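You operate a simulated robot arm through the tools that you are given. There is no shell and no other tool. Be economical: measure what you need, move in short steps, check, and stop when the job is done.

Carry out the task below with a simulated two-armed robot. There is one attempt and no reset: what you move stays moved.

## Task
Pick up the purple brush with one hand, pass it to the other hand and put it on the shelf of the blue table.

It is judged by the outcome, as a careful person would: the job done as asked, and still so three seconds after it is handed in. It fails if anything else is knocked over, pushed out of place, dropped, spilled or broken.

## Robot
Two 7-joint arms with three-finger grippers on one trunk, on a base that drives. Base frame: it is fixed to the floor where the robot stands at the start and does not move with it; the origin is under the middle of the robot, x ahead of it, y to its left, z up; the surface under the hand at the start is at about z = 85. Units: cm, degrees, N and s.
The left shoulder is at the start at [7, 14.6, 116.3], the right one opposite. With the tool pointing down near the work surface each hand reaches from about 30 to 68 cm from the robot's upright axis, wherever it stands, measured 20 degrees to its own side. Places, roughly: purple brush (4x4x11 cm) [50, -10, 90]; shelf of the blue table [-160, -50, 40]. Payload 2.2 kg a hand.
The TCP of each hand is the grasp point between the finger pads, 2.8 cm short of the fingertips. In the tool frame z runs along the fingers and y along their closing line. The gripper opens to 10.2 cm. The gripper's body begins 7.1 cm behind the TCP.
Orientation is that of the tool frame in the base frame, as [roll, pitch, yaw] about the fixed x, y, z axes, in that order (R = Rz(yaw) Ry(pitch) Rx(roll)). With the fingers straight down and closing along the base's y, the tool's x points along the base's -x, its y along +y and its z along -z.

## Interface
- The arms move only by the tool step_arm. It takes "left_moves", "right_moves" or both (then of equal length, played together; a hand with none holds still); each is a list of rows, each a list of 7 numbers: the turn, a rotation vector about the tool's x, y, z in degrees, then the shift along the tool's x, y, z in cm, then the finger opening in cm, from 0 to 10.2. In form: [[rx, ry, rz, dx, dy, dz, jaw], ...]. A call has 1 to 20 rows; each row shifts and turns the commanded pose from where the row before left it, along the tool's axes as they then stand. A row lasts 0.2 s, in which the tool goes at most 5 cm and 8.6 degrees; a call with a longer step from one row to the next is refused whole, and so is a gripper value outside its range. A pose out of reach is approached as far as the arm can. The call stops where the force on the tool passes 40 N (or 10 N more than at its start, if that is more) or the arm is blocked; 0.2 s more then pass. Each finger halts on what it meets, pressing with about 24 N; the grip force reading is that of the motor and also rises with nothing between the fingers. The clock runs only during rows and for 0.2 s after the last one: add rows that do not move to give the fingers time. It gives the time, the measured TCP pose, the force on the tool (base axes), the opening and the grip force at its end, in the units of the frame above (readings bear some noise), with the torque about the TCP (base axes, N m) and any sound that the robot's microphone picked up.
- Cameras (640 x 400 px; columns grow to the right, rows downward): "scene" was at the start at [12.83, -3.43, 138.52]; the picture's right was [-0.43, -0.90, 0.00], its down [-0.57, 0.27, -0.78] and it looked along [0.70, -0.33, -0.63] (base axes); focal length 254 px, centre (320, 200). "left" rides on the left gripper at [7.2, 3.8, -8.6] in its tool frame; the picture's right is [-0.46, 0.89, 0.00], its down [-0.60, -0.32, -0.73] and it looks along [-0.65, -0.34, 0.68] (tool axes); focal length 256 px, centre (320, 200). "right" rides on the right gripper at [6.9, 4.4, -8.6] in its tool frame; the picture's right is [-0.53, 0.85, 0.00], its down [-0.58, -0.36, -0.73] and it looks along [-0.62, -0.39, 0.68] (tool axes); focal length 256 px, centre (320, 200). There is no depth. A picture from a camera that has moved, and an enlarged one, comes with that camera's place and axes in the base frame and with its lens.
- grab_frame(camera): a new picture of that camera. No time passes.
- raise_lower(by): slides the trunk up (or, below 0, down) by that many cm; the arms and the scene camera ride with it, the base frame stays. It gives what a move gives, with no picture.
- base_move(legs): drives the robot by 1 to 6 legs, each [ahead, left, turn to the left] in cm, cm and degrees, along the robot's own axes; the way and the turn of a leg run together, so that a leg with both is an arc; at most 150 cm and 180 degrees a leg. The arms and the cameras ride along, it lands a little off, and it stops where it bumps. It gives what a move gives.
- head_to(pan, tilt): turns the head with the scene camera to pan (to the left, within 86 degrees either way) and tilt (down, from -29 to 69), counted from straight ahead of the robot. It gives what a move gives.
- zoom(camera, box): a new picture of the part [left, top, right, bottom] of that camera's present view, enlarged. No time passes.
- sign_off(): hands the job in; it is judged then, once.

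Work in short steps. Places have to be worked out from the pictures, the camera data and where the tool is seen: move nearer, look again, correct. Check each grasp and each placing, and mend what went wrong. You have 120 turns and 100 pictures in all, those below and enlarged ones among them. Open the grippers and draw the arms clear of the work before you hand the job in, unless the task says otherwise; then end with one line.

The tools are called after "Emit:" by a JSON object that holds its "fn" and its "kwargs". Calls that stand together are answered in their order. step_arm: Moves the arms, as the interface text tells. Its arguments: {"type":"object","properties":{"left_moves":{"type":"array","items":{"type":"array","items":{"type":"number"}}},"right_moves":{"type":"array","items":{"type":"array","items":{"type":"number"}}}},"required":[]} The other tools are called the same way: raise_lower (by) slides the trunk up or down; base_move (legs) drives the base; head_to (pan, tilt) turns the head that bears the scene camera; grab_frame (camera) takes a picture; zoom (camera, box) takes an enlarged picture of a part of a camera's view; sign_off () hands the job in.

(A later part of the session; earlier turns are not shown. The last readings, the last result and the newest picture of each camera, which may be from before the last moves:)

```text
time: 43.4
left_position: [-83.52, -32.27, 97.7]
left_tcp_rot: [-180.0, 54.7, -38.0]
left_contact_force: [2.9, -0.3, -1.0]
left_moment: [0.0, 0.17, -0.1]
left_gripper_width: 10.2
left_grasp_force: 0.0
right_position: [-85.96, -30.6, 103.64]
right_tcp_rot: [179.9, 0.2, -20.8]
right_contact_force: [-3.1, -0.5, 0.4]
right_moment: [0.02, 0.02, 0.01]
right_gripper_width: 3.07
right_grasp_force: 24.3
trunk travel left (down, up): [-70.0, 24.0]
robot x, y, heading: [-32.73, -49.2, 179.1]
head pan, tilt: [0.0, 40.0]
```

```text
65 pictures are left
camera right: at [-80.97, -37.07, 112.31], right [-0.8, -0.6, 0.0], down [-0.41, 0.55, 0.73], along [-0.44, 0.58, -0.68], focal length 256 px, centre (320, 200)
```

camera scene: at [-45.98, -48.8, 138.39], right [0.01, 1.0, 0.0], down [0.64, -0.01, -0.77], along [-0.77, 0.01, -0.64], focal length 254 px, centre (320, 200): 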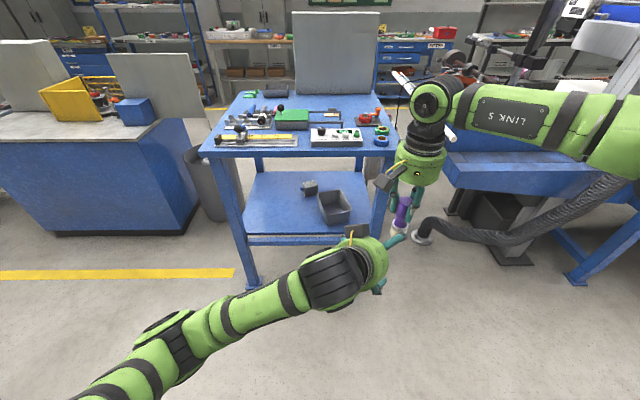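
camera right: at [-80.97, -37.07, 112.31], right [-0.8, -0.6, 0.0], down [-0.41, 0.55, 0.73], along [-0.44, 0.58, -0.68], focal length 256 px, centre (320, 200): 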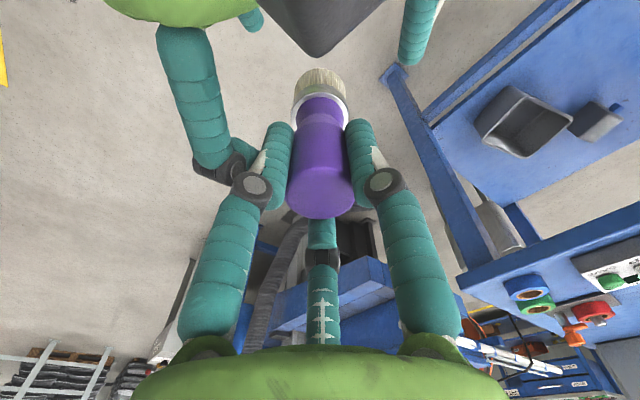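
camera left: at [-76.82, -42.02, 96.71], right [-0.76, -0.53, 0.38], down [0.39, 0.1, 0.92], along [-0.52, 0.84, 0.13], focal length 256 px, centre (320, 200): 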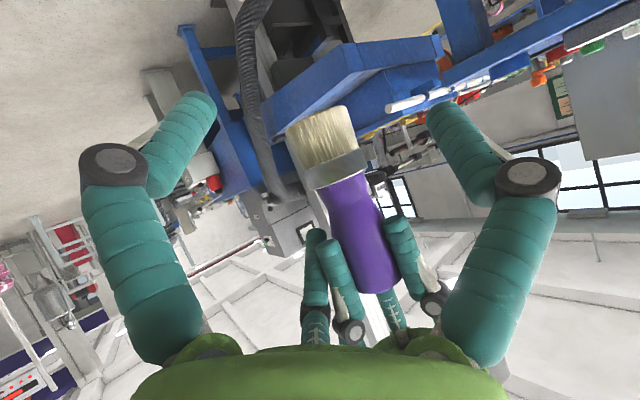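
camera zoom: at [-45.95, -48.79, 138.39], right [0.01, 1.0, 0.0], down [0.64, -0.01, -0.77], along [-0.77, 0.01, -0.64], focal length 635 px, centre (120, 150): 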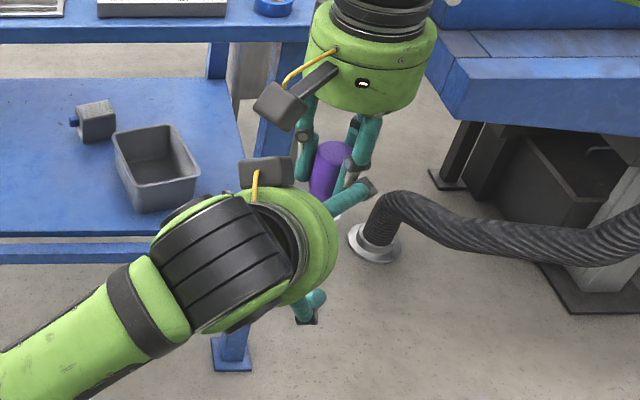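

A 3 N contact showed up. The dark module on top of the left wrist touches the right wrist's camera, as the right view shows. I'll back the left off 7 cm, then yaw the right hand about 70° so its camera swings away.

Emit:
{"fn": "step_arm", "kwargs": {"left_moves": [[0, 0, 0, 1.0, 0, -1.43, 10.2], [0, 0, 0, 1.0, 0, -1.43, 10.2], [0, 0, 0, 1.0, 0, -1.43, 10.2], [0, 0, 0, 1.0, 0, -1.43, 10.2], [0, 0, 0, 0, 0, 0, 10.2]]}}

Emit:
{"fn": "step_arm", "kwargs": {"right_moves": [[0, 0, -7.8, 0, 0, 0, 1], [0, 0, -7.8, 0, 0, 0, 1], [0, 0, -7.8, 0, 0, 0, 1], [0, 0, -7.8, 0, 0, 0, 1], [0, 0, -7.8, 0, 0, 0, 1], [0, 0, -7.8, 0, 0, 0, 1], [0, 0, -7.8, 0, 0, 0, 1], [0, 0, -7.8, 0, 0, 0, 1], [0, 0, -7.8, 0, 0, 0, 1], [0, 0, 0, 0, 0, 0, 1]]}}

Emit:
{"fn": "grab_frame", "kwargs": {"camera": "left"}}

Emit:
{"fn": "grab_frame", "kwargs": {"camera": "scene"}}

```text
time: 44.6
left_position: [-77.94, -36.71, 97.7]
left_tcp_rot: [179.8, 54.6, -38.1]
left_contact_force: [0.0, 0.3, -0.4]
left_moment: [0.0, 0.0, -0.02]
left_gripper_width: 10.21
left_grasp_force: 0.1
right_position: [-85.89, -30.44, 103.65]
right_tcp_rot: [179.9, 0.0, -20.9]
right_contact_force: [0.0, 0.4, -0.2]
right_moment: [0.04, -0.01, 0.03]
right_gripper_width: 3.11
right_grasp_force: 24.5
trunk travel left (down, up): [-70.0, 24.0]
robot x, y, heading: [-32.6, -49.07, 179.2]
head pan, tilt: [0.0, 40.0]
```

```text
time: 46.8
left_position: [-77.74, -36.67, 97.78]
left_tcp_rot: [179.9, 54.6, -38.2]
left_contact_force: [5.8, 2.4, 0.4]
left_moment: [-0.1, 0.22, -0.33]
left_gripper_width: 10.22
left_grasp_force: 0.1
right_position: [-80.91, -33.41, 103.48]
right_tcp_rot: [-179.7, 0.3, 49.1]
right_contact_force: [-6.3, -4.0, -0.3]
right_moment: [-0.05, 0.16, 0.07]
right_gripper_width: 3.05
right_grasp_force: 23.9
right hand out of reach, approached as far as the arm can: row 8, 9
trunk travel left (down, up): [-70.0, 24.0]
robot x, y, heading: [-32.24, -48.85, 179.2]
head pan, tilt: [0.0, 40.0]
```

```text
64 pictures are left
camera left: at [-71.31, -46.31, 96.79], right [-0.76, -0.53, 0.38], down [0.39, 0.1, 0.92], along [-0.52, 0.84, 0.13], focal length 256 px, centre (320, 200)
```

left: 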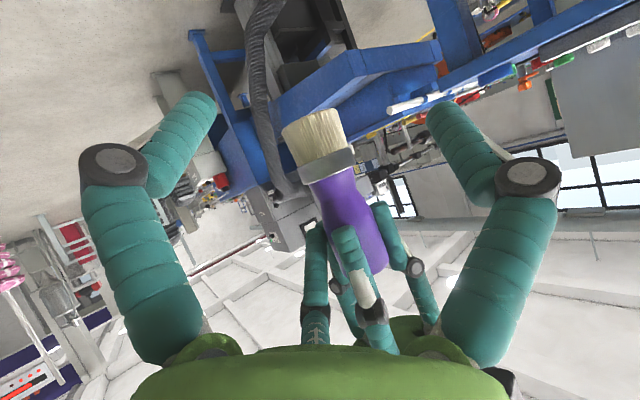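

```text
63 pictures are left
camera scene: at [-46.06, -48.72, 138.38], right [0.01, 1.0, 0.0], down [0.64, -0.01, -0.77], along [-0.77, 0.01, -0.64], focal length 254 px, centre (320, 200)
```

scene: 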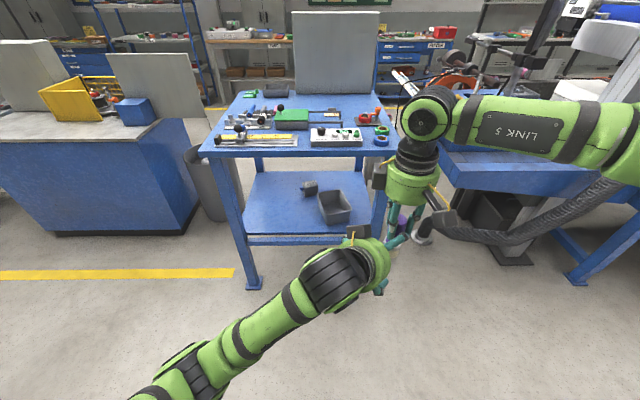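

The right hand came 5 cm closer when it hit its limit and is touching the left lightly (about 6 N). Before moving I'll look at where they touch.

Emit:
{"fn": "zoom", "kwargs": {"camera": "left", "box": [260, 180, 460, 360]}}

Emit:
{"fn": "grab_frame", "kwargs": {"camera": "right"}}

Emit:
{"fn": "zoom", "kwargs": {"camera": "scene", "box": [320, 140, 480, 300]}}

```text
2.22 times, centred on (360, 270) of left
camera zoom: at [-71.31, -46.31, 96.79], right [-0.76, -0.53, 0.38], down [0.39, 0.1, 0.92], along [-0.52, 0.84, 0.13], focal length 569 px, centre (231, 44)
```

zoom: 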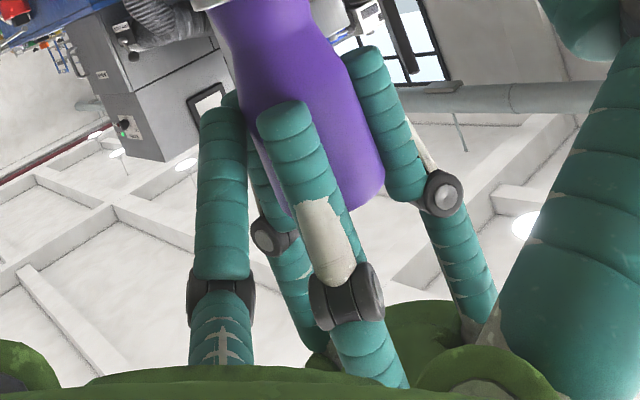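

```text
61 pictures are left
camera right: at [-73.04, -31.01, 112.01], right [0.29, -0.96, 0.0], down [-0.65, -0.2, 0.74], along [-0.7, -0.21, -0.68], focal length 256 px, centre (320, 200)
```

right: 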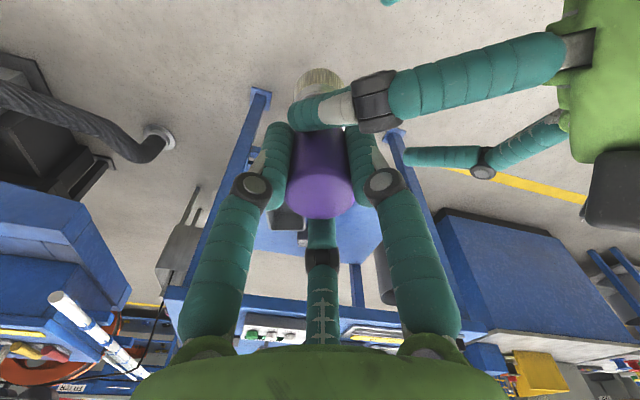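

```text
2.50 times, centred on (400, 220) of scene
camera zoom: at [-46.06, -48.72, 138.38], right [0.01, 1.0, 0.0], down [0.64, -0.01, -0.77], along [-0.77, 0.01, -0.64], focal length 635 px, centre (120, 150)
```

zoom: 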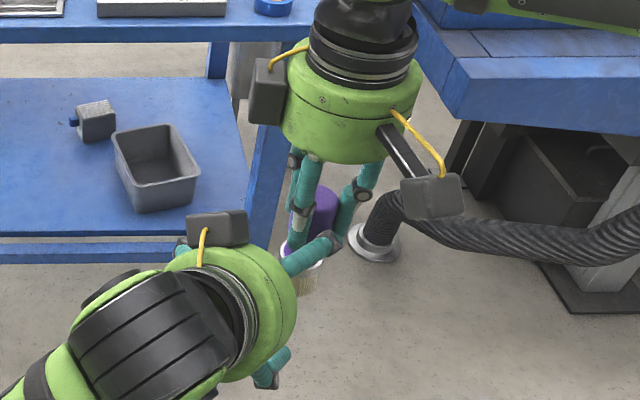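

Now it's clear. This is really a three-finger gripper with fingers 120° apart, and the contact was the left hand's third finger. A side grasp across the brush won't fit, so I'll hand over end to end instead: the right hand points inward with the brush horizontal, and the left grips the bristle end coaxially. First I'll retreat the left hand.

Emit:
{"fn": "step_arm", "kwargs": {"left_moves": [[0, 0, 0, 1.15, 0, -1.63, 10.2], [0, 0, 0, 1.15, 0, -1.63, 10.2], [0, 0, 0, 1.15, 0, -1.63, 10.2], [0, 0, 0, 1.15, 0, -1.63, 10.2], [0, 0, 0, 0, 3, -1, 10.2], [0, 0, 0, 0, 3, -1, 10.2], [0, 0, 0, 0, 3, -1, 10.2], [0, 0, 0, 0, 3, -1, 10.2], [0, 0, 0, 0, 3, -1, 10.2], [0, 0, 0, 0, 0, 0, 10.2]]}}

Emit:
{"fn": "step_arm", "kwargs": {"right_moves": [[0, 0, 8.2, 0, 0, 0, 1], [0, 0, 8.2, 0, 0, 0, 1], [0, 0, 8.2, 0, 0, 0, 1], [0, 0, 8.2, 0, 0, 0, 1], [0, 0, 8.2, 0, 0, 0, 1], [0, 0, 8.2, 0, 0, 0, 1], [-8, 0, 0, 0, 0, 0, 1], [-8, 0, 0, 0, 0, 0, 1], [-8, 0, 0, 0, 0, 0, 1], [-8, 0, 0, 0, 0, 0, 1], [-8, 0, 0, 0, 0, 0, 1], [0, 0, 0, 0, 0, 0, 1]]}}

Emit:
{"fn": "grab_frame", "kwargs": {"camera": "scene"}}

```text
time: 49.0
left_position: [-77.72, -56.0, 100.5]
left_tcp_rot: [179.9, 54.7, -38.1]
left_contact_force: [-0.1, -0.7, -0.1]
left_moment: [-0.01, -0.02, 0.04]
left_gripper_width: 10.19
left_grasp_force: 0.0
right_position: [-80.82, -33.21, 103.4]
right_tcp_rot: [-179.7, 0.0, 48.9]
right_contact_force: [0.9, -0.3, -0.1]
right_moment: [-0.02, -0.01, 0.03]
right_gripper_width: 3.05
right_grasp_force: 24.6
trunk travel left (down, up): [-70.0, 24.0]
robot x, y, heading: [-32.68, -48.66, 179.2]
head pan, tilt: [0.0, 40.0]
```

```text
time: 51.6
left_position: [-77.64, -56.09, 100.46]
left_tcp_rot: [179.9, 54.7, -38.0]
left_contact_force: [0.7, -0.7, 0.0]
left_moment: [-0.01, 0.04, 0.02]
left_gripper_width: 10.21
left_grasp_force: 0.2
right_position: [-80.71, -33.22, 103.45]
right_tcp_rot: [139.9, 0.1, 0.0]
right_contact_force: [0.5, -0.3, 0.4]
right_moment: [0.03, -0.01, -0.02]
right_gripper_width: 3.08
right_grasp_force: 23.8
trunk travel left (down, up): [-70.0, 24.0]
robot x, y, heading: [-32.62, -49.35, 179.1]
head pan, tilt: [0.0, 40.0]
```

```text
59 pictures are left
camera scene: at [-45.97, -48.82, 138.39], right [0.01, 1.0, 0.0], down [0.64, -0.01, -0.77], along [-0.77, 0.01, -0.64], focal length 254 px, centre (320, 200)
```

scene: 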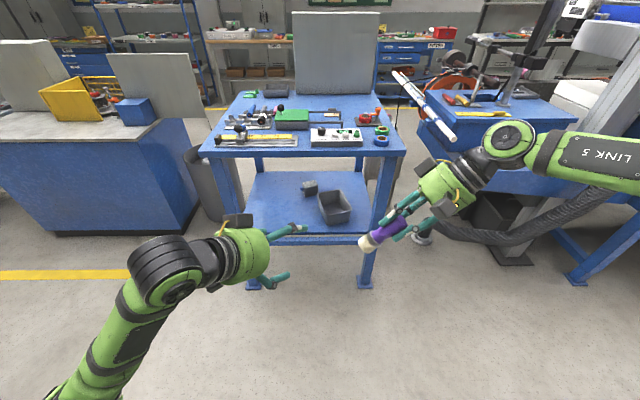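

Good, the right hand turns freely. I'll finish making the right hand horizontal, and turn the left to point right, level, facing it.

Emit:
{"fn": "step_arm", "kwargs": {"left_moves": [[0, 0, 0, 1.42, 3.15, -2.0, 10.2], [0, 0, 0, 1.42, 3.15, -2.0, 10.2], [6.13, 0, 4.32, 0, 0, 0, 10.2], [6.13, 0, 4.32, 0, 0, 0, 10.2], [6.13, 0, 4.32, 0, 0, 0, 10.2], [6.13, 0, 4.32, 0, 0, 0, 10.2], [6.13, 0, 4.32, 0, 0, 0, 10.2], [6.13, 0, 4.32, 0, 0, 0, 10.2], [6.13, 0, 4.32, 0, 0, 0, 10.2], [0, -7, 0, 0, 0, 0, 10.2], [0, -7, 0, 0, 0, 0, 10.2], [0, -7, 0, 0, 0, 0, 10.2], [0, -7, 0, 0, 0, 0, 10.2], [0, -7, 0, 0, 0, 0, 10.2], [0, 0, 0, 0, 0, 0, 10.2]], "right_moves": [[0, 0, 0, 0, 0, 0, 1], [0, 0, 0, 0, 0, 0, 1], [-7.15, 0, 0, 0, 0, 0, 1], [-7.15, 0, 0, 0, 0, 0, 1], [-7.15, 0, 0, 0, 0, 0, 1], [-7.15, 0, 0, 0, 0, 0, 1], [-7.15, 0, 0, 0, 0, 0, 1], [-7.15, 0, 0, 0, 0, 0, 1], [-7.1, 0, 0, 0, 0, 0, 1], [0, 0, 0, 0, 0, 0, 1], [0, 0, 0, 0, 0, 0, 1], [0, 0, 0, 0, 0, 0, 1], [0, 0, 0, 0, 0, 0, 1], [0, 0, 0, 0, 0, 0, 1], [0, 0, 0, 0, 0, 0, 1]]}}

Emit:
{"fn": "grab_frame", "kwargs": {"camera": "scene"}}

Emit:
{"fn": "grab_frame", "kwargs": {"camera": "left"}}

```text
time: 54.8
left_position: [-77.66, -63.93, 100.67]
left_tcp_rot: [-163.9, 89.7, -74.4]
left_contact_force: [-0.7, -0.9, 0.2]
left_moment: [-0.01, 0.01, -0.04]
left_gripper_width: 10.2
left_grasp_force: 0.1
right_position: [-71.04, -33.96, 121.5]
right_tcp_rot: [90.9, -0.6, -0.2]
right_contact_force: [0.3, -0.2, 0.2]
right_moment: [0.04, 0.02, 0.04]
right_gripper_width: 3.07
right_grasp_force: 23.8
right hand out of reach, approached as far as the arm can: row 5, 6, 7, 8, 9
trunk travel left (down, up): [-70.0, 24.0]
robot x, y, heading: [-32.79, -49.48, 179.5]
head pan, tilt: [0.0, 40.0]
```

```text
58 pictures are left
camera scene: at [-45.96, -48.76, 138.39], right [0.01, 1.0, 0.0], down [0.64, -0.01, -0.77], along [-0.77, 0.01, -0.64], focal length 254 px, centre (320, 200)
```

scene: 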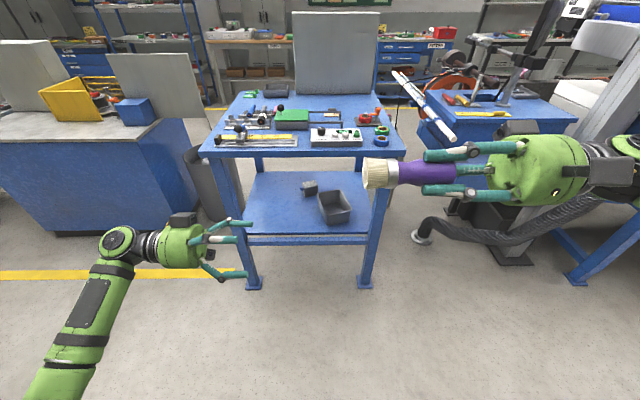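

```text
57 pictures are left
camera left: at [-81.36, -72.36, 93.43], right [-0.89, 0.01, 0.46], down [0.31, -0.73, 0.61], along [0.34, 0.68, 0.65], focal length 256 px, centre (320, 200)
```

left: 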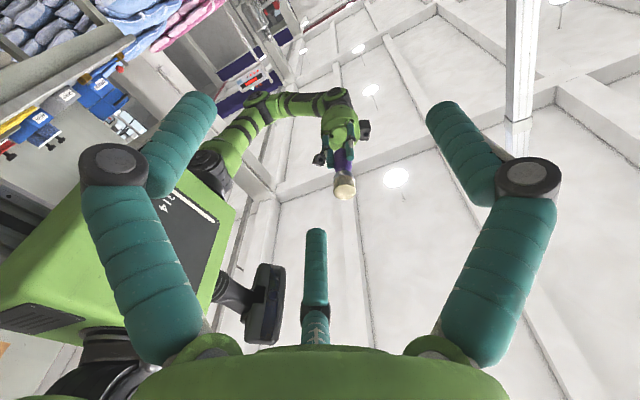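

Both hands are horizontal and face each other; the right sits high and near at [-71, -34, 121.5]. I'll try bringing the right forward and down a bit, and the left up to the same line.

Emit:
{"fn": "step_arm", "kwargs": {"left_moves": [[0, 0, 0, -2.75, 0.33, 0.5, 10.2], [0, 0, 0, -2.75, 0.33, 0.5, 10.2], [0, 0, 0, -2.75, 0.33, 0.5, 10.2], [0, 0, 0, -2.75, 0.33, 0.5, 10.2], [0, 0, 0, 0, 0, 0, 10.2]], "right_moves": [[0, 0, 0, -2, -2.5, 0, 1], [0, 0, 0, -2, -2.5, 0, 1], [0, 0, 0, -2, -2.5, 0, 1], [0, 0, 0, -2, -2.5, 0, 1], [0, 0, 0, 0, 0, 0, 1]]}}

```text
time: 56.0
left_position: [-78.77, -61.78, 111.5]
left_tcp_rot: [-161.0, 89.7, -71.7]
left_contact_force: [-1.0, -0.2, 1.1]
left_moment: [0.02, 0.0, 0.0]
left_gripper_width: 10.19
left_grasp_force: 0.1
right_position: [-73.24, -32.64, 122.97]
right_tcp_rot: [90.3, -0.3, 0.2]
right_contact_force: [0.0, -0.9, -1.1]
right_moment: [0.05, 0.0, -0.05]
right_gripper_width: 3.06
right_grasp_force: 24.4
right hand out of reach, approached as far as the arm can: row 1, 2, 3, 4
trunk travel left (down, up): [-70.0, 24.0]
robot x, y, heading: [-32.61, -49.11, 179.0]
head pan, tilt: [0.0, 40.0]
```

The right stays near [-73.2, -32.6, 123]. I'll bring the left to that line instead.

Emit:
{"fn": "step_arm", "kwargs": {"left_moves": [[0, 0, 0, -2.87, -1.38, 0, 10.2], [0, 0, 0, -2.87, -1.38, 0, 10.2], [0, 0, 0, -2.87, -1.38, 0, 10.2], [0, 0, 0, -2.87, -1.38, 0, 10.2], [0, 0, 0, 0, 0, 0, 10.2]]}}

Emit:
{"fn": "grab_frame", "kwargs": {"camera": "left"}}

Emit:
{"fn": "grab_frame", "kwargs": {"camera": "scene"}}

```text
time: 57.2
left_position: [-73.27, -61.95, 123.09]
left_tcp_rot: [-159.1, 89.7, -69.5]
left_contact_force: [0.1, -0.3, -0.2]
left_moment: [0.02, -0.02, 0.0]
left_gripper_width: 10.21
left_grasp_force: 0.1
right_position: [-73.44, -32.83, 122.78]
right_tcp_rot: [90.3, -0.3, 0.1]
right_contact_force: [0.0, -0.4, -0.5]
right_moment: [-0.01, 0.01, 0.02]
right_gripper_width: 3.06
right_grasp_force: 24.0
trunk travel left (down, up): [-70.0, 24.0]
robot x, y, heading: [-32.47, -49.31, 179.1]
head pan, tilt: [0.0, 40.0]
```

```text
56 pictures are left
camera left: at [-77.09, -70.23, 115.87], right [-0.89, 0.01, 0.46], down [0.31, -0.73, 0.61], along [0.34, 0.68, 0.64], focal length 256 px, centre (320, 200)
```

left: 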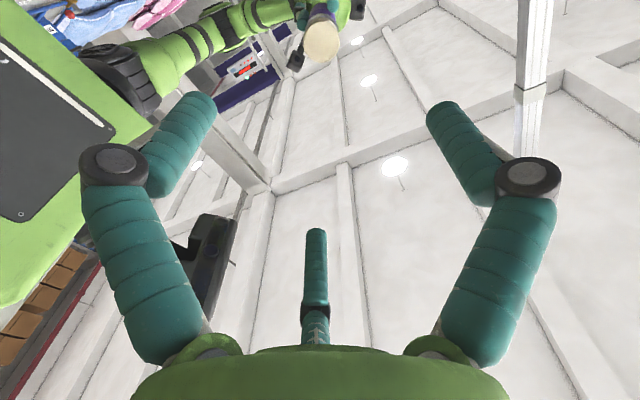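

```text
55 pictures are left
camera scene: at [-46.0, -48.77, 138.38], right [0.01, 1.0, 0.0], down [0.64, -0.01, -0.77], along [-0.77, 0.01, -0.64], focal length 254 px, centre (320, 200)
```

scene: 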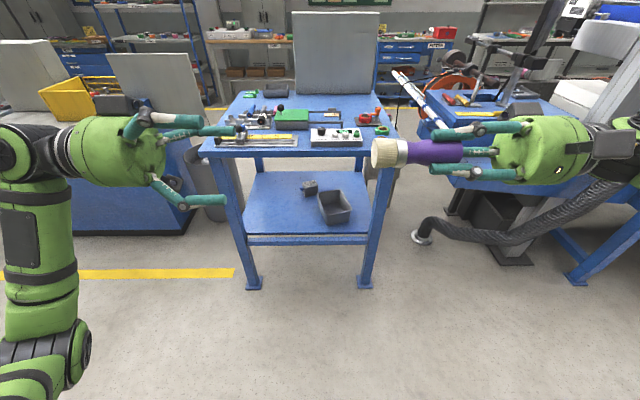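

The axes agree within 0.5 cm. I'll advance the left hand 15 cm toward the bristles and check.

Emit:
{"fn": "step_arm", "kwargs": {"left_moves": [[0, 0, 0, 0.15, 0.1, 3, 10.2], [0, 0, 0, 0.15, 0.1, 3, 10.2], [0, 0, 0, 0, 0, 3, 10.2], [0, 0, 0, 0, 0, 3, 10.2], [0, 0, 0, 0, 0, 3, 10.2], [0, 0, 0, 0, 0, 0, 10.2]]}}

Emit:
{"fn": "grab_frame", "kwargs": {"camera": "left"}}

Emit:
{"fn": "zoom", "kwargs": {"camera": "scene", "box": [240, 80, 560, 280]}}

```text
time: 58.6
left_position: [-73.43, -46.99, 122.83]
left_tcp_rot: [-160.0, 89.7, -70.6]
left_contact_force: [0.8, -0.4, -0.9]
left_moment: [-0.02, 0.02, -0.01]
left_gripper_width: 10.2
left_grasp_force: 0.0
right_position: [-73.45, -32.74, 122.73]
right_tcp_rot: [90.4, -0.3, 0.1]
right_contact_force: [-0.6, -0.2, -0.9]
right_moment: [0.06, -0.04, -0.01]
right_gripper_width: 3.07
right_grasp_force: 24.4
trunk travel left (down, up): [-70.0, 24.0]
robot x, y, heading: [-32.64, -49.31, 179.4]
head pan, tilt: [0.0, 40.0]
```

```text
54 pictures are left
camera left: at [-77.29, -55.29, 115.61], right [-0.89, 0.01, 0.46], down [0.31, -0.73, 0.61], along [0.34, 0.68, 0.64], focal length 256 px, centre (320, 200)
```

left: 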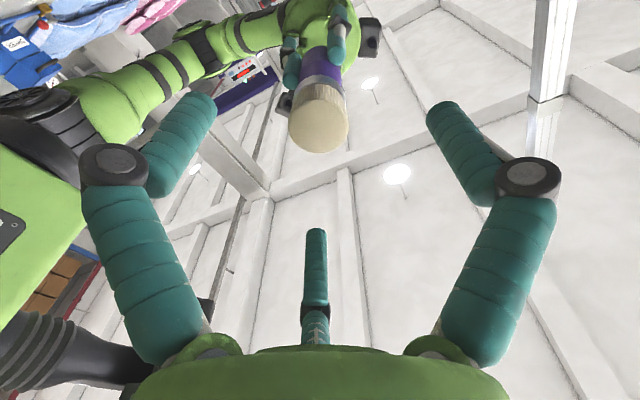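

```text
2.00 times, centred on (400, 180) of scene
camera zoom: at [-45.95, -48.83, 138.39], right [0.01, 1.0, 0.0], down [0.64, -0.01, -0.77], along [-0.77, 0.01, -0.64], focal length 508 px, centre (160, 240)
```

zoom: 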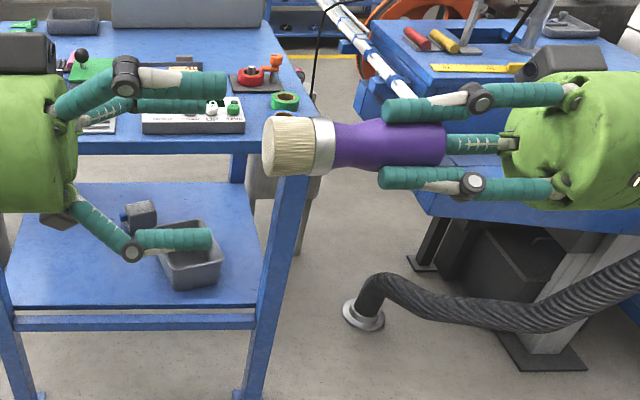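

The brush is well lined up; the ferrule is 2.9–4.3 cm from the bristle end. I'll advance 7.5 cm with a small correction (0.4 cm down, 0.2 cm forward).

Emit:
{"fn": "step_arm", "kwargs": {"left_moves": [[0, 0, 0, 0.2, 0.1, 2, 10.2], [0, 0, 0, 0.2, 0.1, 2, 10.2], [0, 0, 0, 0, 0, 2, 10.2], [0, 0, 0, 0, 0, 1.5, 10.2], [0, 0, 0, 0, 0, 0, 10.2]]}}

Emit:
{"fn": "grab_frame", "kwargs": {"camera": "left"}}

Emit:
{"fn": "zoom", "kwargs": {"camera": "scene", "box": [240, 80, 560, 280]}}

```text
time: 59.8
left_position: [-73.77, -39.44, 122.34]
left_tcp_rot: [-163.9, 89.7, -74.2]
left_contact_force: [-0.1, 0.7, 0.6]
left_moment: [0.02, 0.0, 0.03]
left_gripper_width: 10.23
left_grasp_force: 0.0
right_position: [-73.3, -32.84, 122.84]
right_tcp_rot: [90.3, -0.2, 0.1]
right_contact_force: [-0.6, 0.0, -1.2]
right_moment: [0.02, 0.0, -0.01]
right_gripper_width: 3.08
right_grasp_force: 24.4
trunk travel left (down, up): [-70.0, 24.0]
robot x, y, heading: [-32.36, -49.21, 179.1]
head pan, tilt: [0.0, 40.0]
```

```text
52 pictures are left
camera left: at [-77.56, -47.83, 115.12], right [-0.89, 0.01, 0.46], down [0.31, -0.73, 0.61], along [0.34, 0.68, 0.64], focal length 256 px, centre (320, 200)
```

left: 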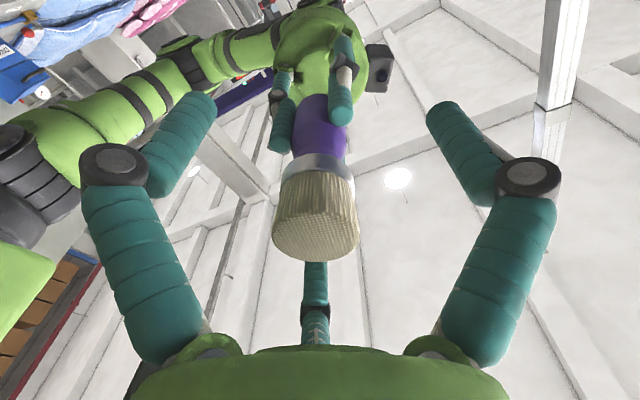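

```text
2.00 times, centred on (400, 180) of scene
camera zoom: at [-45.96, -48.8, 138.39], right [0.01, 1.0, 0.0], down [0.64, -0.01, -0.77], along [-0.77, 0.01, -0.64], focal length 508 px, centre (160, 240)
```

zoom: 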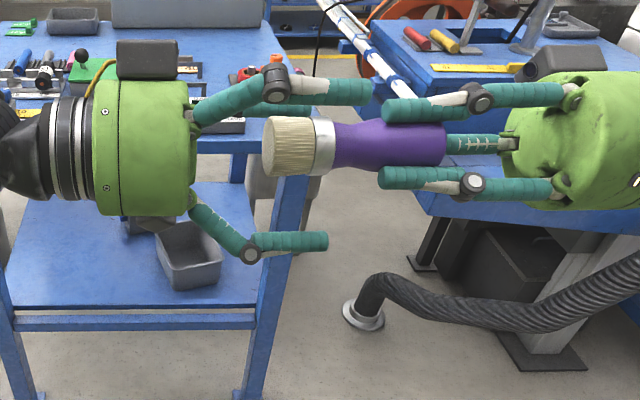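

The left fingers surround the ferrule with about 1 cm between the two sets of fingertips. Closing the left gripper gently.

Emit:
{"fn": "step_arm", "kwargs": {"left_moves": [[0, 0, 0, 0, 0, 0, 8], [0, 0, 0, 0, 0, 0, 6.5], [0, 0, 0, 0, 0, 0, 5.2], [0, 0, 0, 0, 0, 0, 4.2], [0, 0, 0, 0, 0, 0, 3], [0, 0, 0, 0, 0, 0, 1.5], [0, 0, 0, 0, 0, 0, 1.5]]}}

Emit:
{"fn": "grab_frame", "kwargs": {"camera": "left"}}

Emit:
{"fn": "zoom", "kwargs": {"camera": "scene", "box": [240, 80, 560, 280]}}

```text
time: 61.4
left_position: [-73.65, -39.32, 122.54]
left_tcp_rot: [131.1, 89.9, -139.5]
left_contact_force: [11.4, -4.2, 17.1]
left_moment: [0.3, -0.02, -0.3]
left_gripper_width: 3.56
left_grasp_force: 14.9
right_position: [-73.64, -32.75, 122.67]
right_tcp_rot: [90.6, -0.3, -0.2]
right_contact_force: [-10.0, 4.2, -17.6]
right_moment: [0.91, 0.01, -0.45]
right_gripper_width: 3.05
right_grasp_force: 23.6
trunk travel left (down, up): [-70.0, 24.0]
robot x, y, heading: [-32.49, -49.19, 179.4]
head pan, tilt: [0.0, 40.0]
```

```text
50 pictures are left
camera left: at [-77.48, -47.77, 115.29], right [-0.89, 0.01, 0.47], down [0.31, -0.73, 0.6], along [0.35, 0.68, 0.65], focal length 256 px, centre (320, 200)
```

left: 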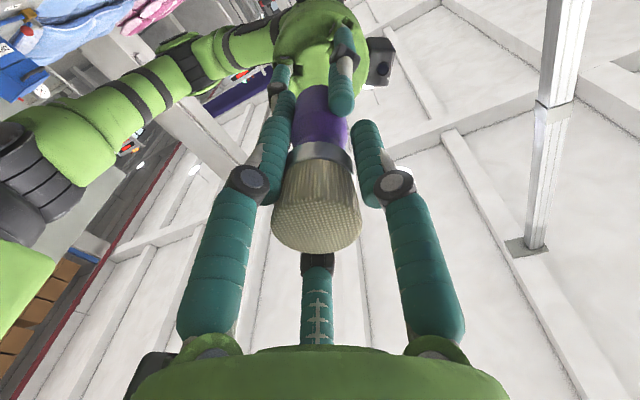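

```text
2.00 times, centred on (400, 180) of scene
camera zoom: at [-45.97, -48.75, 138.39], right [0.01, 1.0, 0.0], down [0.64, -0.01, -0.77], along [-0.77, 0.01, -0.64], focal length 508 px, centre (160, 240)
```

zoom: 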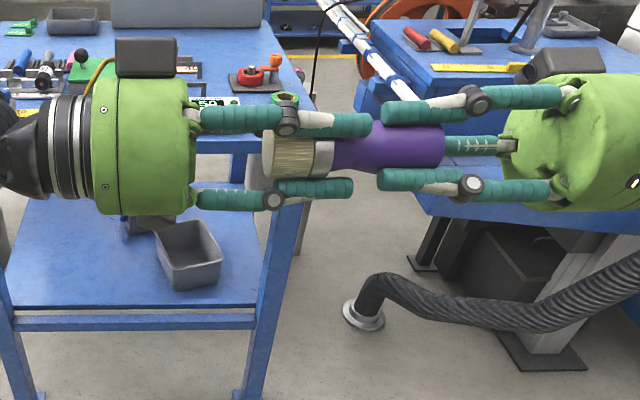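

The left is closed at 3.56 cm, but about 20 N of side load shows it sits slightly low and forward. I'll shift it 0.3 cm up and 0.2 cm back to relieve the load.

Emit:
{"fn": "step_arm", "kwargs": {"left_moves": [[0, 0, 0, -0.15, -0.1, 0, 1.5], [0, 0, 0, -0.15, -0.1, 0, 1.5], [0, 0, 0, 0, 0, 0, 1.5]]}}

```text
time: 62.2
left_position: [-73.62, -39.5, 122.62]
left_tcp_rot: [-156.2, 89.8, -66.5]
left_contact_force: [8.2, -6.1, 16.0]
left_moment: [0.35, -0.02, -0.19]
left_gripper_width: 3.56
left_grasp_force: 15.7
right_position: [-73.42, -32.67, 122.82]
right_tcp_rot: [90.4, -0.2, 0.0]
right_contact_force: [-8.8, 6.0, -15.2]
right_moment: [0.73, 0.03, -0.39]
right_gripper_width: 3.05
right_grasp_force: 24.4
trunk travel left (down, up): [-70.0, 24.0]
robot x, y, heading: [-32.24, -49.18, 179.1]
head pan, tilt: [0.0, 40.0]
```

Emit:
{"fn": "step_arm", "kwargs": {"left_moves": [[0, 0, 0, -0.25, -0.12, 0, 1.5], [0, 0, 0, -0.25, -0.12, 0, 1.5], [0, 0, 0, 0, 0, 0, 1.5], [0, 0, 0, 0, 0, 0, 1.5]]}}

Emit:
{"fn": "zoom", "kwargs": {"camera": "scene", "box": [300, 100, 500, 225]}}

Emit:
{"fn": "grab_frame", "kwargs": {"camera": "right"}}

```text
time: 63.2
left_position: [-73.36, -39.45, 122.92]
left_tcp_rot: [-161.0, 89.5, -71.4]
left_contact_force: [-3.6, -7.9, -0.8]
left_moment: [0.14, 0.01, 0.06]
left_gripper_width: 3.43
left_grasp_force: 24.4
right_position: [-73.2, -32.73, 122.97]
right_tcp_rot: [90.3, -0.1, 0.2]
right_contact_force: [3.7, 8.3, 0.2]
right_moment: [-0.18, 0.05, 0.16]
right_gripper_width: 3.07
right_grasp_force: 24.2
trunk travel left (down, up): [-70.0, 24.0]
robot x, y, heading: [-32.76, -49.35, 179.1]
head pan, tilt: [0.0, 40.0]
```

```text
3.20 times, centred on (400, 162) of scene
camera zoom: at [-45.97, -48.75, 138.39], right [0.01, 1.0, 0.0], down [0.64, -0.01, -0.77], along [-0.77, 0.01, -0.64], focal length 813 px, centre (64, 320)
```

zoom: 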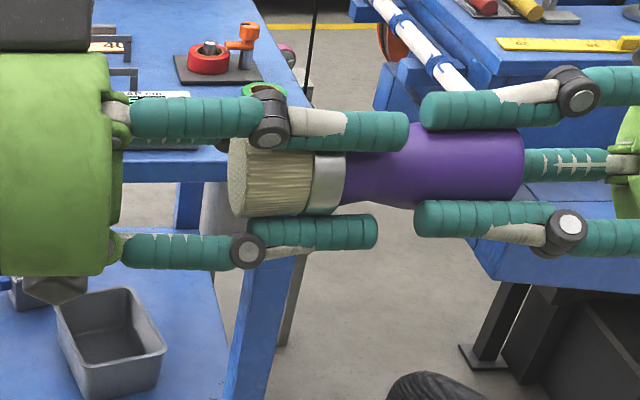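

```text
47 pictures are left
camera right: at [-66.49, -24.14, 127.43], right [-0.54, -0.01, 0.84], down [-0.58, 0.73, -0.36], along [-0.61, -0.68, -0.4], focal length 256 px, centre (320, 200)
```

right: 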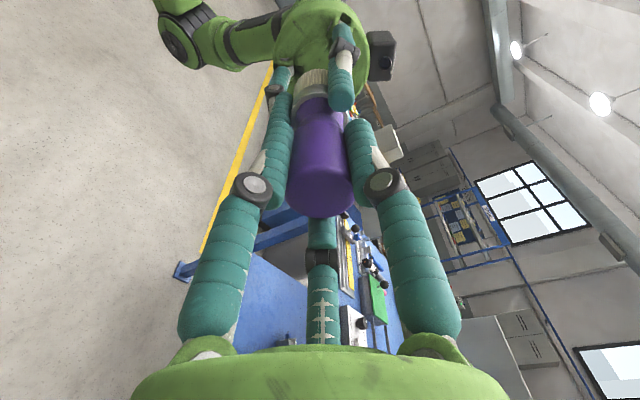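

The left grip is now full (24 N at 3.43 cm) with little side load. I'll open the right hand and draw it straight back along its axis.

Emit:
{"fn": "step_arm", "kwargs": {"right_moves": [[0, 0, 0, 0, 0, 0, 4], [0, 0, 0, 0, 0, 0, 6], [0, 0, 0, 0, 0, 0, 8], [0, 0, 0, 0, 0, 0, 10.2], [0, 0, 0, 0, 0, 0, 10.2]]}}

Emit:
{"fn": "step_arm", "kwargs": {"right_moves": [[0, 0, 0, 0, 0, -2, 10.2], [0, 0, 0, 0, 0, -3, 10.2], [0, 0, 0, 0, 0, -3, 10.2], [0, 0, 0, 0, 0, -3, 10.2], [0, 0, 0, 0, 0, -3, 10.2], [0, 0, 0, 0, 0, 0, 10.2]]}}

Emit:
{"fn": "grab_frame", "kwargs": {"camera": "scene"}}

Emit:
{"fn": "grab_frame", "kwargs": {"camera": "left"}}

```text
time: 64.4
left_position: [-73.13, -39.43, 123.09]
left_tcp_rot: [-164.7, 89.7, -75.1]
left_contact_force: [0.2, -0.1, 0.4]
left_moment: [0.0, -0.03, -0.01]
left_gripper_width: 3.46
left_grasp_force: 23.8
right_position: [-73.44, -32.65, 122.85]
right_tcp_rot: [90.2, -0.3, 0.0]
right_contact_force: [-0.2, 0.3, 0.1]
right_moment: [0.04, -0.05, -0.02]
right_gripper_width: 10.22
right_grasp_force: 0.1
trunk travel left (down, up): [-70.0, 24.0]
robot x, y, heading: [-32.76, -49.48, 179.1]
head pan, tilt: [0.0, 40.0]
```

```text
time: 65.8
left_position: [-73.38, -39.57, 123.14]
left_tcp_rot: [-162.4, 89.6, -73.0]
left_contact_force: [-0.8, 0.1, 0.2]
left_moment: [-0.01, -0.02, 0.01]
left_gripper_width: 3.46
left_grasp_force: 24.2
right_position: [-73.4, -18.75, 122.59]
right_tcp_rot: [90.1, 0.0, 0.2]
right_contact_force: [0.2, -0.3, -0.5]
right_moment: [-0.01, 0.02, 0.02]
right_gripper_width: 10.2
right_grasp_force: 0.0
trunk travel left (down, up): [-70.0, 24.0]
robot x, y, heading: [-32.62, -48.97, 179.0]
head pan, tilt: [0.0, 40.0]
```

```text
46 pictures are left
camera scene: at [-45.97, -48.81, 138.39], right [0.01, 1.0, 0.0], down [0.64, -0.01, -0.77], along [-0.77, 0.01, -0.64], focal length 254 px, centre (320, 200)
```

scene: 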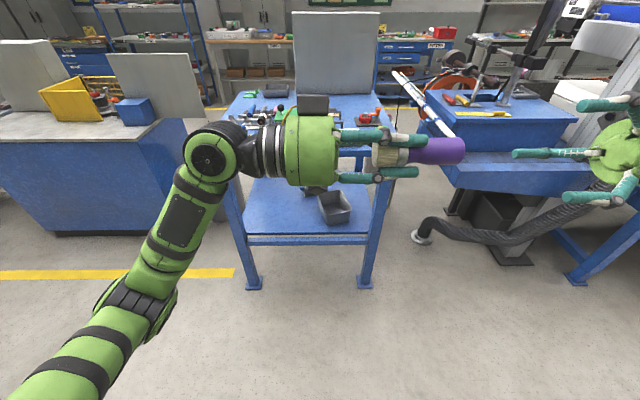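

```text
45 pictures are left
camera left: at [-76.99, -47.88, 115.85], right [-0.89, 0.01, 0.46], down [0.31, -0.73, 0.61], along [0.34, 0.68, 0.64], focal length 256 px, centre (320, 200)
```

left: 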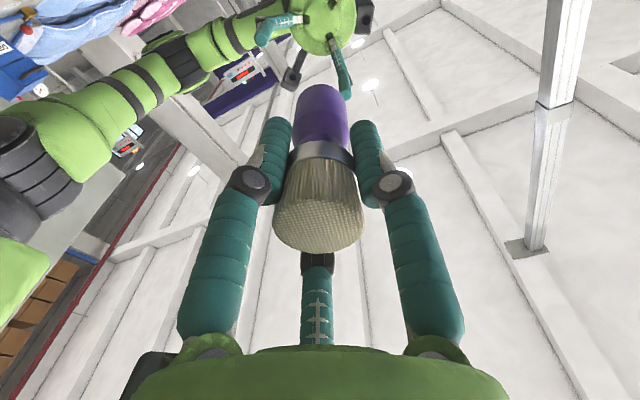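

The handover succeeded: the left holds the brush by the ferrule and the right is clear. Next I'll move the left out to the left-front and turn it to point forward.

Emit:
{"fn": "step_arm", "kwargs": {"left_moves": [[0, 0, 0, 0, 2.5, -4, 1.5], [0, 0, 0, 0, 2.5, -4, 1.5], [0, 0, 0, 0, 2.5, -4, 1.5], [0, 0, 0, 0, 2.5, -4, 1.5], [0, 0, 0, 0, 2.5, -4, 1.5], [0, 0, 0, 0, 2.5, -4, 1.5], [-8.2, 0, 0, 0, 0, 0, 1.5], [-8.2, 0, 0, 0, 0, 0, 1.5], [-8.2, 0, 0, 0, 0, 0, 1.5], [-8.2, 0, 0, 0, 0, 0, 1.5], [-8.2, 0, 0, 0, 0, 0, 1.5], [-8.2, 0, 0, 0, 0, 0, 1.5], [-8.2, 0, 0, 0, 0, 0, 1.5], [-8.2, 0, 0, 0, 0, 0, 1.5], [-8.2, 0, 0, 0, 0, 0, 1.5], [-8.2, 0, 0, 0, 0, 0, 1.5], [-8, 0, 0, 0, 0, 0, 1.5], [0, 0, 0, 0, 0, 0, 1.5]]}}

Emit:
{"fn": "grab_frame", "kwargs": {"camera": "scene"}}

```text
time: 69.6
left_position: [-88.22, -63.24, 123.21]
left_tcp_rot: [111.5, 89.7, -69.0]
left_contact_force: [-0.1, 0.0, -0.2]
left_moment: [-0.01, 0.0, -0.02]
left_gripper_width: 3.47
left_grasp_force: 24.2
right_position: [-73.4, -18.92, 122.59]
right_tcp_rot: [90.0, 0.0, 0.2]
right_contact_force: [0.2, -0.5, 0.2]
right_moment: [0.03, -0.02, -0.01]
right_gripper_width: 10.19
right_grasp_force: 0.2
trunk travel left (down, up): [-70.0, 24.0]
robot x, y, heading: [-32.29, -49.37, 179.3]
head pan, tilt: [0.0, 40.0]
```

```text
44 pictures are left
camera scene: at [-45.96, -48.84, 138.39], right [0.01, 1.0, 0.0], down [0.64, -0.01, -0.77], along [-0.77, 0.01, -0.64], focal length 254 px, centre (320, 200)
```

scene: 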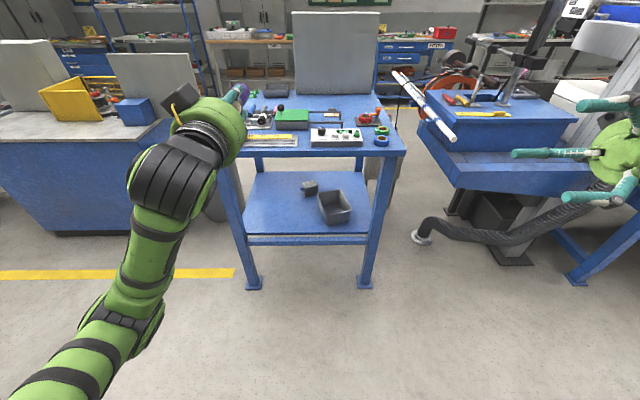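

Pointing straight forward now. I'll roll the hand 90° about its axis so that one finger is on top and the camera and module are on the upper side.

Emit:
{"fn": "step_arm", "kwargs": {"left_moves": [[0, 0, 8.2, 0, 0, 0, 1.5], [0, 0, 8.2, 0, 0, 0, 1.5], [0, 0, 8.2, 0, 0, 0, 1.5], [0, 0, 8.2, 0, 0, 0, 1.5], [0, 0, 8.2, 0, 0, 0, 1.5], [0, 0, 8.2, 0, 0, 0, 1.5], [0, 0, 8.2, 0, 0, 0, 1.5], [0, 0, 8.2, 0, 0, 0, 1.5], [0, 0, 8.2, 0, 0, 0, 1.5], [0, 0, 8.2, 0, 0, 0, 1.5], [0, 0, 8, 0, 0, 0, 1.5], [0, 0, 0, 0, 0, 0, 1.5]]}}

Emit:
{"fn": "zoom", "kwargs": {"camera": "scene", "box": [80, 50, 320, 200]}}

```text
time: 72.2
left_position: [-88.36, -63.14, 123.08]
left_tcp_rot: [90.1, -0.5, -90.6]
left_contact_force: [-0.4, -0.1, -0.4]
left_moment: [-0.02, -0.02, -0.01]
left_gripper_width: 3.45
left_grasp_force: 24.1
right_position: [-73.5, -18.74, 122.63]
right_tcp_rot: [90.0, -0.1, 0.1]
right_contact_force: [-0.2, -0.3, -0.9]
right_moment: [-0.03, 0.01, 0.0]
right_gripper_width: 10.18
right_grasp_force: 0.1
trunk travel left (down, up): [-70.0, 24.0]
robot x, y, heading: [-32.51, -49.39, 179.0]
head pan, tilt: [0.0, 40.0]
```

```text
2.67 times, centred on (200, 125) of scene
camera zoom: at [-45.98, -48.75, 138.39], right [0.01, 1.0, 0.0], down [0.64, -0.01, -0.77], along [-0.77, 0.01, -0.64], focal length 678 px, centre (640, 400)
```

zoom: 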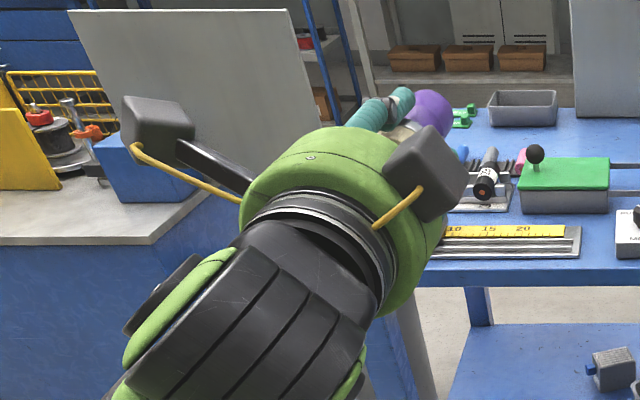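

The roll worked well. I'll lower the trunk 50 cm; the hands are well clear of the table (its edge is 35 cm ahead of the brush).

Emit:
{"fn": "raise_lower", "kwargs": {"by": -50}}

Emit:
{"fn": "head_to", "kwargs": {"pan": 0, "tilt": 20}}

Emit:
{"fn": "grab_frame", "kwargs": {"camera": "scene"}}

```text
refused: -50 is not a number from -40 to 40
```

```text
time: 73.0
left_position: [-88.45, -63.29, 123.16]
left_tcp_rot: [90.0, -0.3, -90.4]
left_contact_force: [0.7, -0.2, -0.3]
left_moment: [-0.03, 0.0, -0.01]
left_gripper_width: 3.47
left_grasp_force: 24.1
right_position: [-73.39, -18.88, 122.63]
right_tcp_rot: [90.0, 0.1, 0.2]
right_contact_force: [0.4, -0.7, -0.7]
right_moment: [0.0, 0.03, -0.01]
right_gripper_width: 10.19
right_grasp_force: 0.1
trunk travel left (down, up): [-70.0, 24.0]
robot x, y, heading: [-32.46, -49.36, 179.3]
head pan, tilt: [0.0, 20.0]
```

```text
42 pictures are left
camera scene: at [-46.78, -48.75, 141.52], right [0.01, 1.0, 0.0], down [0.34, 0.0, -0.94], along [-0.94, 0.01, -0.34], focal length 254 px, centre (320, 200)
```

scene: 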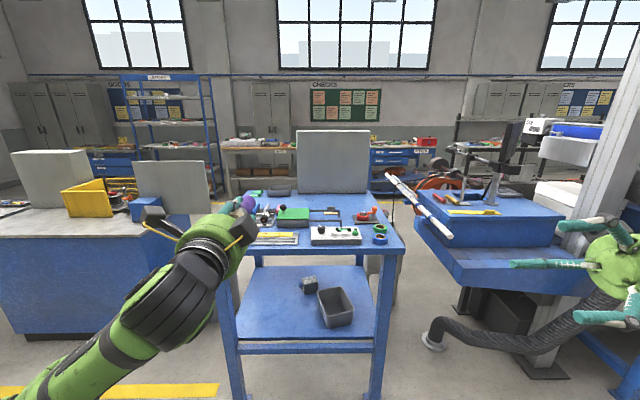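

The limit is 40 cm per call, so I'll lower in two stages and look.

Emit:
{"fn": "raise_lower", "kwargs": {"by": -40}}

Emit:
{"fn": "raise_lower", "kwargs": {"by": -12}}

Emit:
{"fn": "grab_frame", "kwargs": {"camera": "scene"}}

```text
time: 76.9
left_position: [-88.38, -63.27, 83.1]
left_tcp_rot: [90.1, -0.2, -90.5]
left_contact_force: [-0.4, -1.1, -0.6]
left_moment: [0.0, -0.02, -0.01]
left_gripper_width: 3.47
left_grasp_force: 23.7
right_position: [-73.47, -18.86, 82.61]
right_tcp_rot: [90.0, 0.0, 0.2]
right_contact_force: [0.3, 0.6, -0.4]
right_moment: [-0.01, 0.01, 0.03]
right_gripper_width: 10.21
right_grasp_force: 0.1
trunk travel left (down, up): [-30.0, 64.0]
robot x, y, heading: [-32.13, -49.2, 179.4]
head pan, tilt: [0.0, 20.0]
```

```text
time: 78.4
left_position: [-88.34, -63.2, 71.28]
left_tcp_rot: [90.2, -0.4, -90.4]
left_contact_force: [-0.8, -0.2, -0.7]
left_moment: [0.01, -0.02, -0.01]
left_gripper_width: 3.45
left_grasp_force: 23.7
right_position: [-73.47, -18.76, 70.51]
right_tcp_rot: [90.0, 0.0, 0.2]
right_contact_force: [-0.7, -0.3, 0.2]
right_moment: [0.06, -0.01, -0.04]
right_gripper_width: 10.21
right_grasp_force: 0.0
trunk travel left (down, up): [-18.0, 76.0]
robot x, y, heading: [-32.57, -49.1, 179.1]
head pan, tilt: [0.0, 20.0]
```

```text
41 pictures are left
camera scene: at [-46.77, -48.75, 89.54], right [0.01, 1.0, 0.0], down [0.34, 0.0, -0.94], along [-0.94, 0.01, -0.34], focal length 254 px, centre (320, 200)
```

scene: 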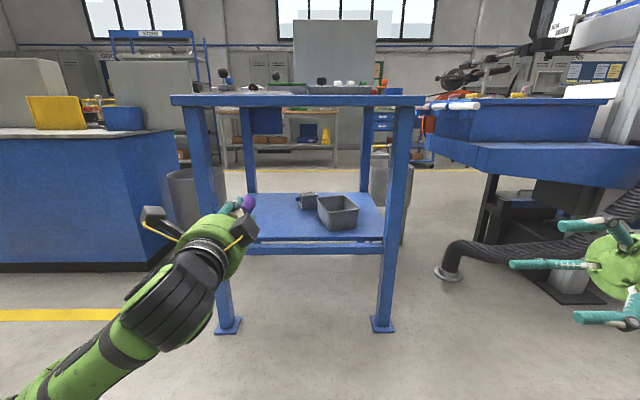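

Good view of the shelf: its surface is at about z = 41, front edge about x = -136, depth to about -190, free left of the box. I'll lower the left hand to z ≈ 52, pitch it 14° down and shift it slightly left.

Emit:
{"fn": "step_arm", "kwargs": {"left_moves": [[0, 0, 0, 0.4, -2.4, 0, 1.5], [0, 0, 0, 0.4, -2.4, 0, 1.5], [0, 0, 0, 0.4, -2.4, 0, 1.5], [0, 0, 0, 0.4, -2.4, 0, 1.5], [0, 0, 0, 0, -2.4, 0, 1.5], [0, 0, 0, 0, -2.4, 0, 1.5], [0, 0, 0, 0, -2.4, 0, 1.5], [0, 0, 0, 0, -2.2, 0, 1.5], [7, 0, 0, 0, 0, 0, 1.5], [7, 0, 0, 0, 0, 0, 1.5], [0, 0, 0, 0, 0, 0, 1.5]]}}

Emit:
{"fn": "grab_frame", "kwargs": {"camera": "scene"}}

```text
time: 80.8
left_position: [-88.32, -64.94, 52.26]
left_tcp_rot: [104.2, -0.2, -90.4]
left_contact_force: [0.4, -0.4, -1.0]
left_moment: [-0.01, 0.0, 0.01]
left_gripper_width: 3.45
left_grasp_force: 23.4
right_position: [-73.42, -18.83, 70.58]
right_tcp_rot: [90.0, 0.0, 0.2]
right_contact_force: [0.2, 0.1, -0.1]
right_moment: [0.0, -0.02, -0.01]
right_gripper_width: 10.18
right_grasp_force: 0.0
trunk travel left (down, up): [-18.0, 76.0]
robot x, y, heading: [-32.6, -48.92, 179.2]
head pan, tilt: [0.0, 20.0]
```

```text
40 pictures are left
camera scene: at [-46.78, -48.74, 89.53], right [0.01, 1.0, 0.0], down [0.34, 0.0, -0.94], along [-0.94, 0.01, -0.34], focal length 254 px, centre (320, 200)
```

scene: 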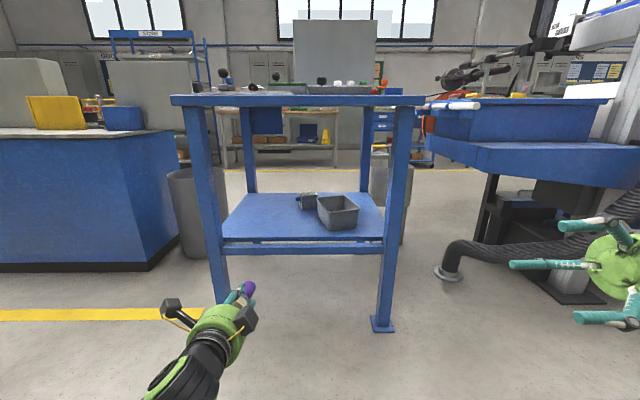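

The path is clear with the leg well to the left. I'll drive forward 42 cm, with the brush passing about 6 cm above the shelf's front edge.

Emit:
{"fn": "base_move", "kwargs": {"legs": [[42, 0, 0]]}}

Emit:
{"fn": "head_to", "kwargs": {"pan": 10, "tilt": 38}}

Emit:
{"fn": "grab_frame", "kwargs": {"camera": "scene"}}

Emit:
{"fn": "grab_frame", "kwargs": {"camera": "left"}}

```text
time: 83.3
left_position: [-130.7, -63.53, 52.09]
left_tcp_rot: [104.0, -0.2, -91.1]
left_contact_force: [0.3, -0.7, 0.0]
left_moment: [0.02, 0.01, 0.02]
left_gripper_width: 3.45
left_grasp_force: 24.8
right_position: [-115.34, -17.62, 70.59]
right_tcp_rot: [90.0, 0.0, -0.4]
right_contact_force: [-0.1, -0.6, -0.2]
right_moment: [0.0, 0.02, 0.0]
right_gripper_width: 10.19
right_grasp_force: 0.0
trunk travel left (down, up): [-18.0, 76.0]
robot x, y, heading: [-74.69, -48.11, 178.7]
head pan, tilt: [0.0, 20.0]
```

```text
time: 84.2
left_position: [-130.68, -63.53, 52.1]
left_tcp_rot: [104.1, -0.3, -91.1]
left_contact_force: [0.5, 0.4, -1.0]
left_moment: [-0.02, 0.01, 0.01]
left_gripper_width: 3.42
left_grasp_force: 24.7
right_position: [-115.21, -17.73, 70.66]
right_tcp_rot: [90.0, 0.0, -0.4]
right_contact_force: [0.0, 0.0, -0.5]
right_moment: [-0.02, 0.05, 0.01]
right_gripper_width: 10.22
right_grasp_force: 0.1
trunk travel left (down, up): [-18.0, 76.0]
robot x, y, heading: [-74.82, -48.04, 178.7]
head pan, tilt: [10.0, 38.0]
```

```text
39 pictures are left
camera scene: at [-88.14, -49.33, 86.69], right [-0.15, 0.99, 0.0], down [0.61, 0.09, -0.79], along [-0.78, -0.12, -0.62], focal length 254 px, centre (320, 200)
```

scene: 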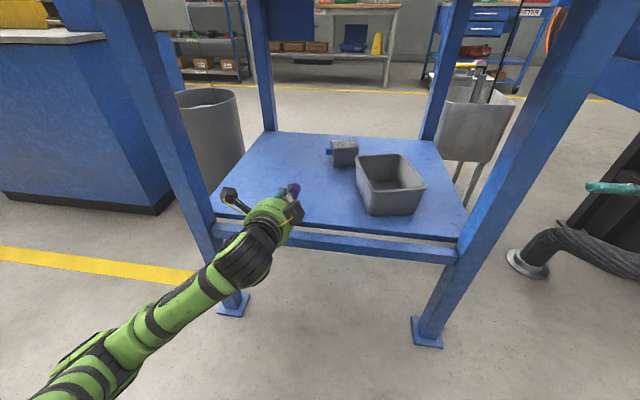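

```text
38 pictures are left
camera left: at [-123.23, -70.69, 57.96], right [-0.21, 0.47, 0.86], down [0.8, 0.59, -0.13], along [-0.57, 0.66, -0.5], focal length 256 px, centre (320, 200)
```

left: 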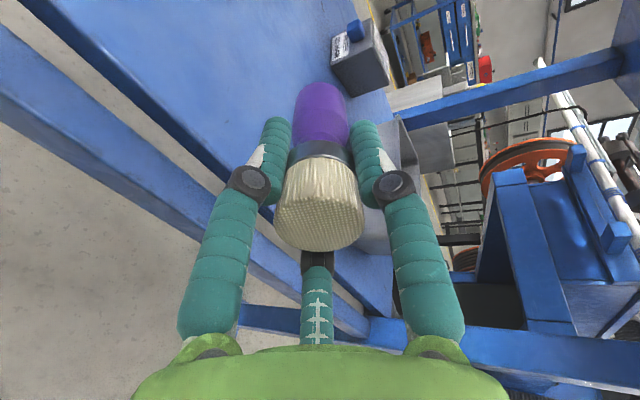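

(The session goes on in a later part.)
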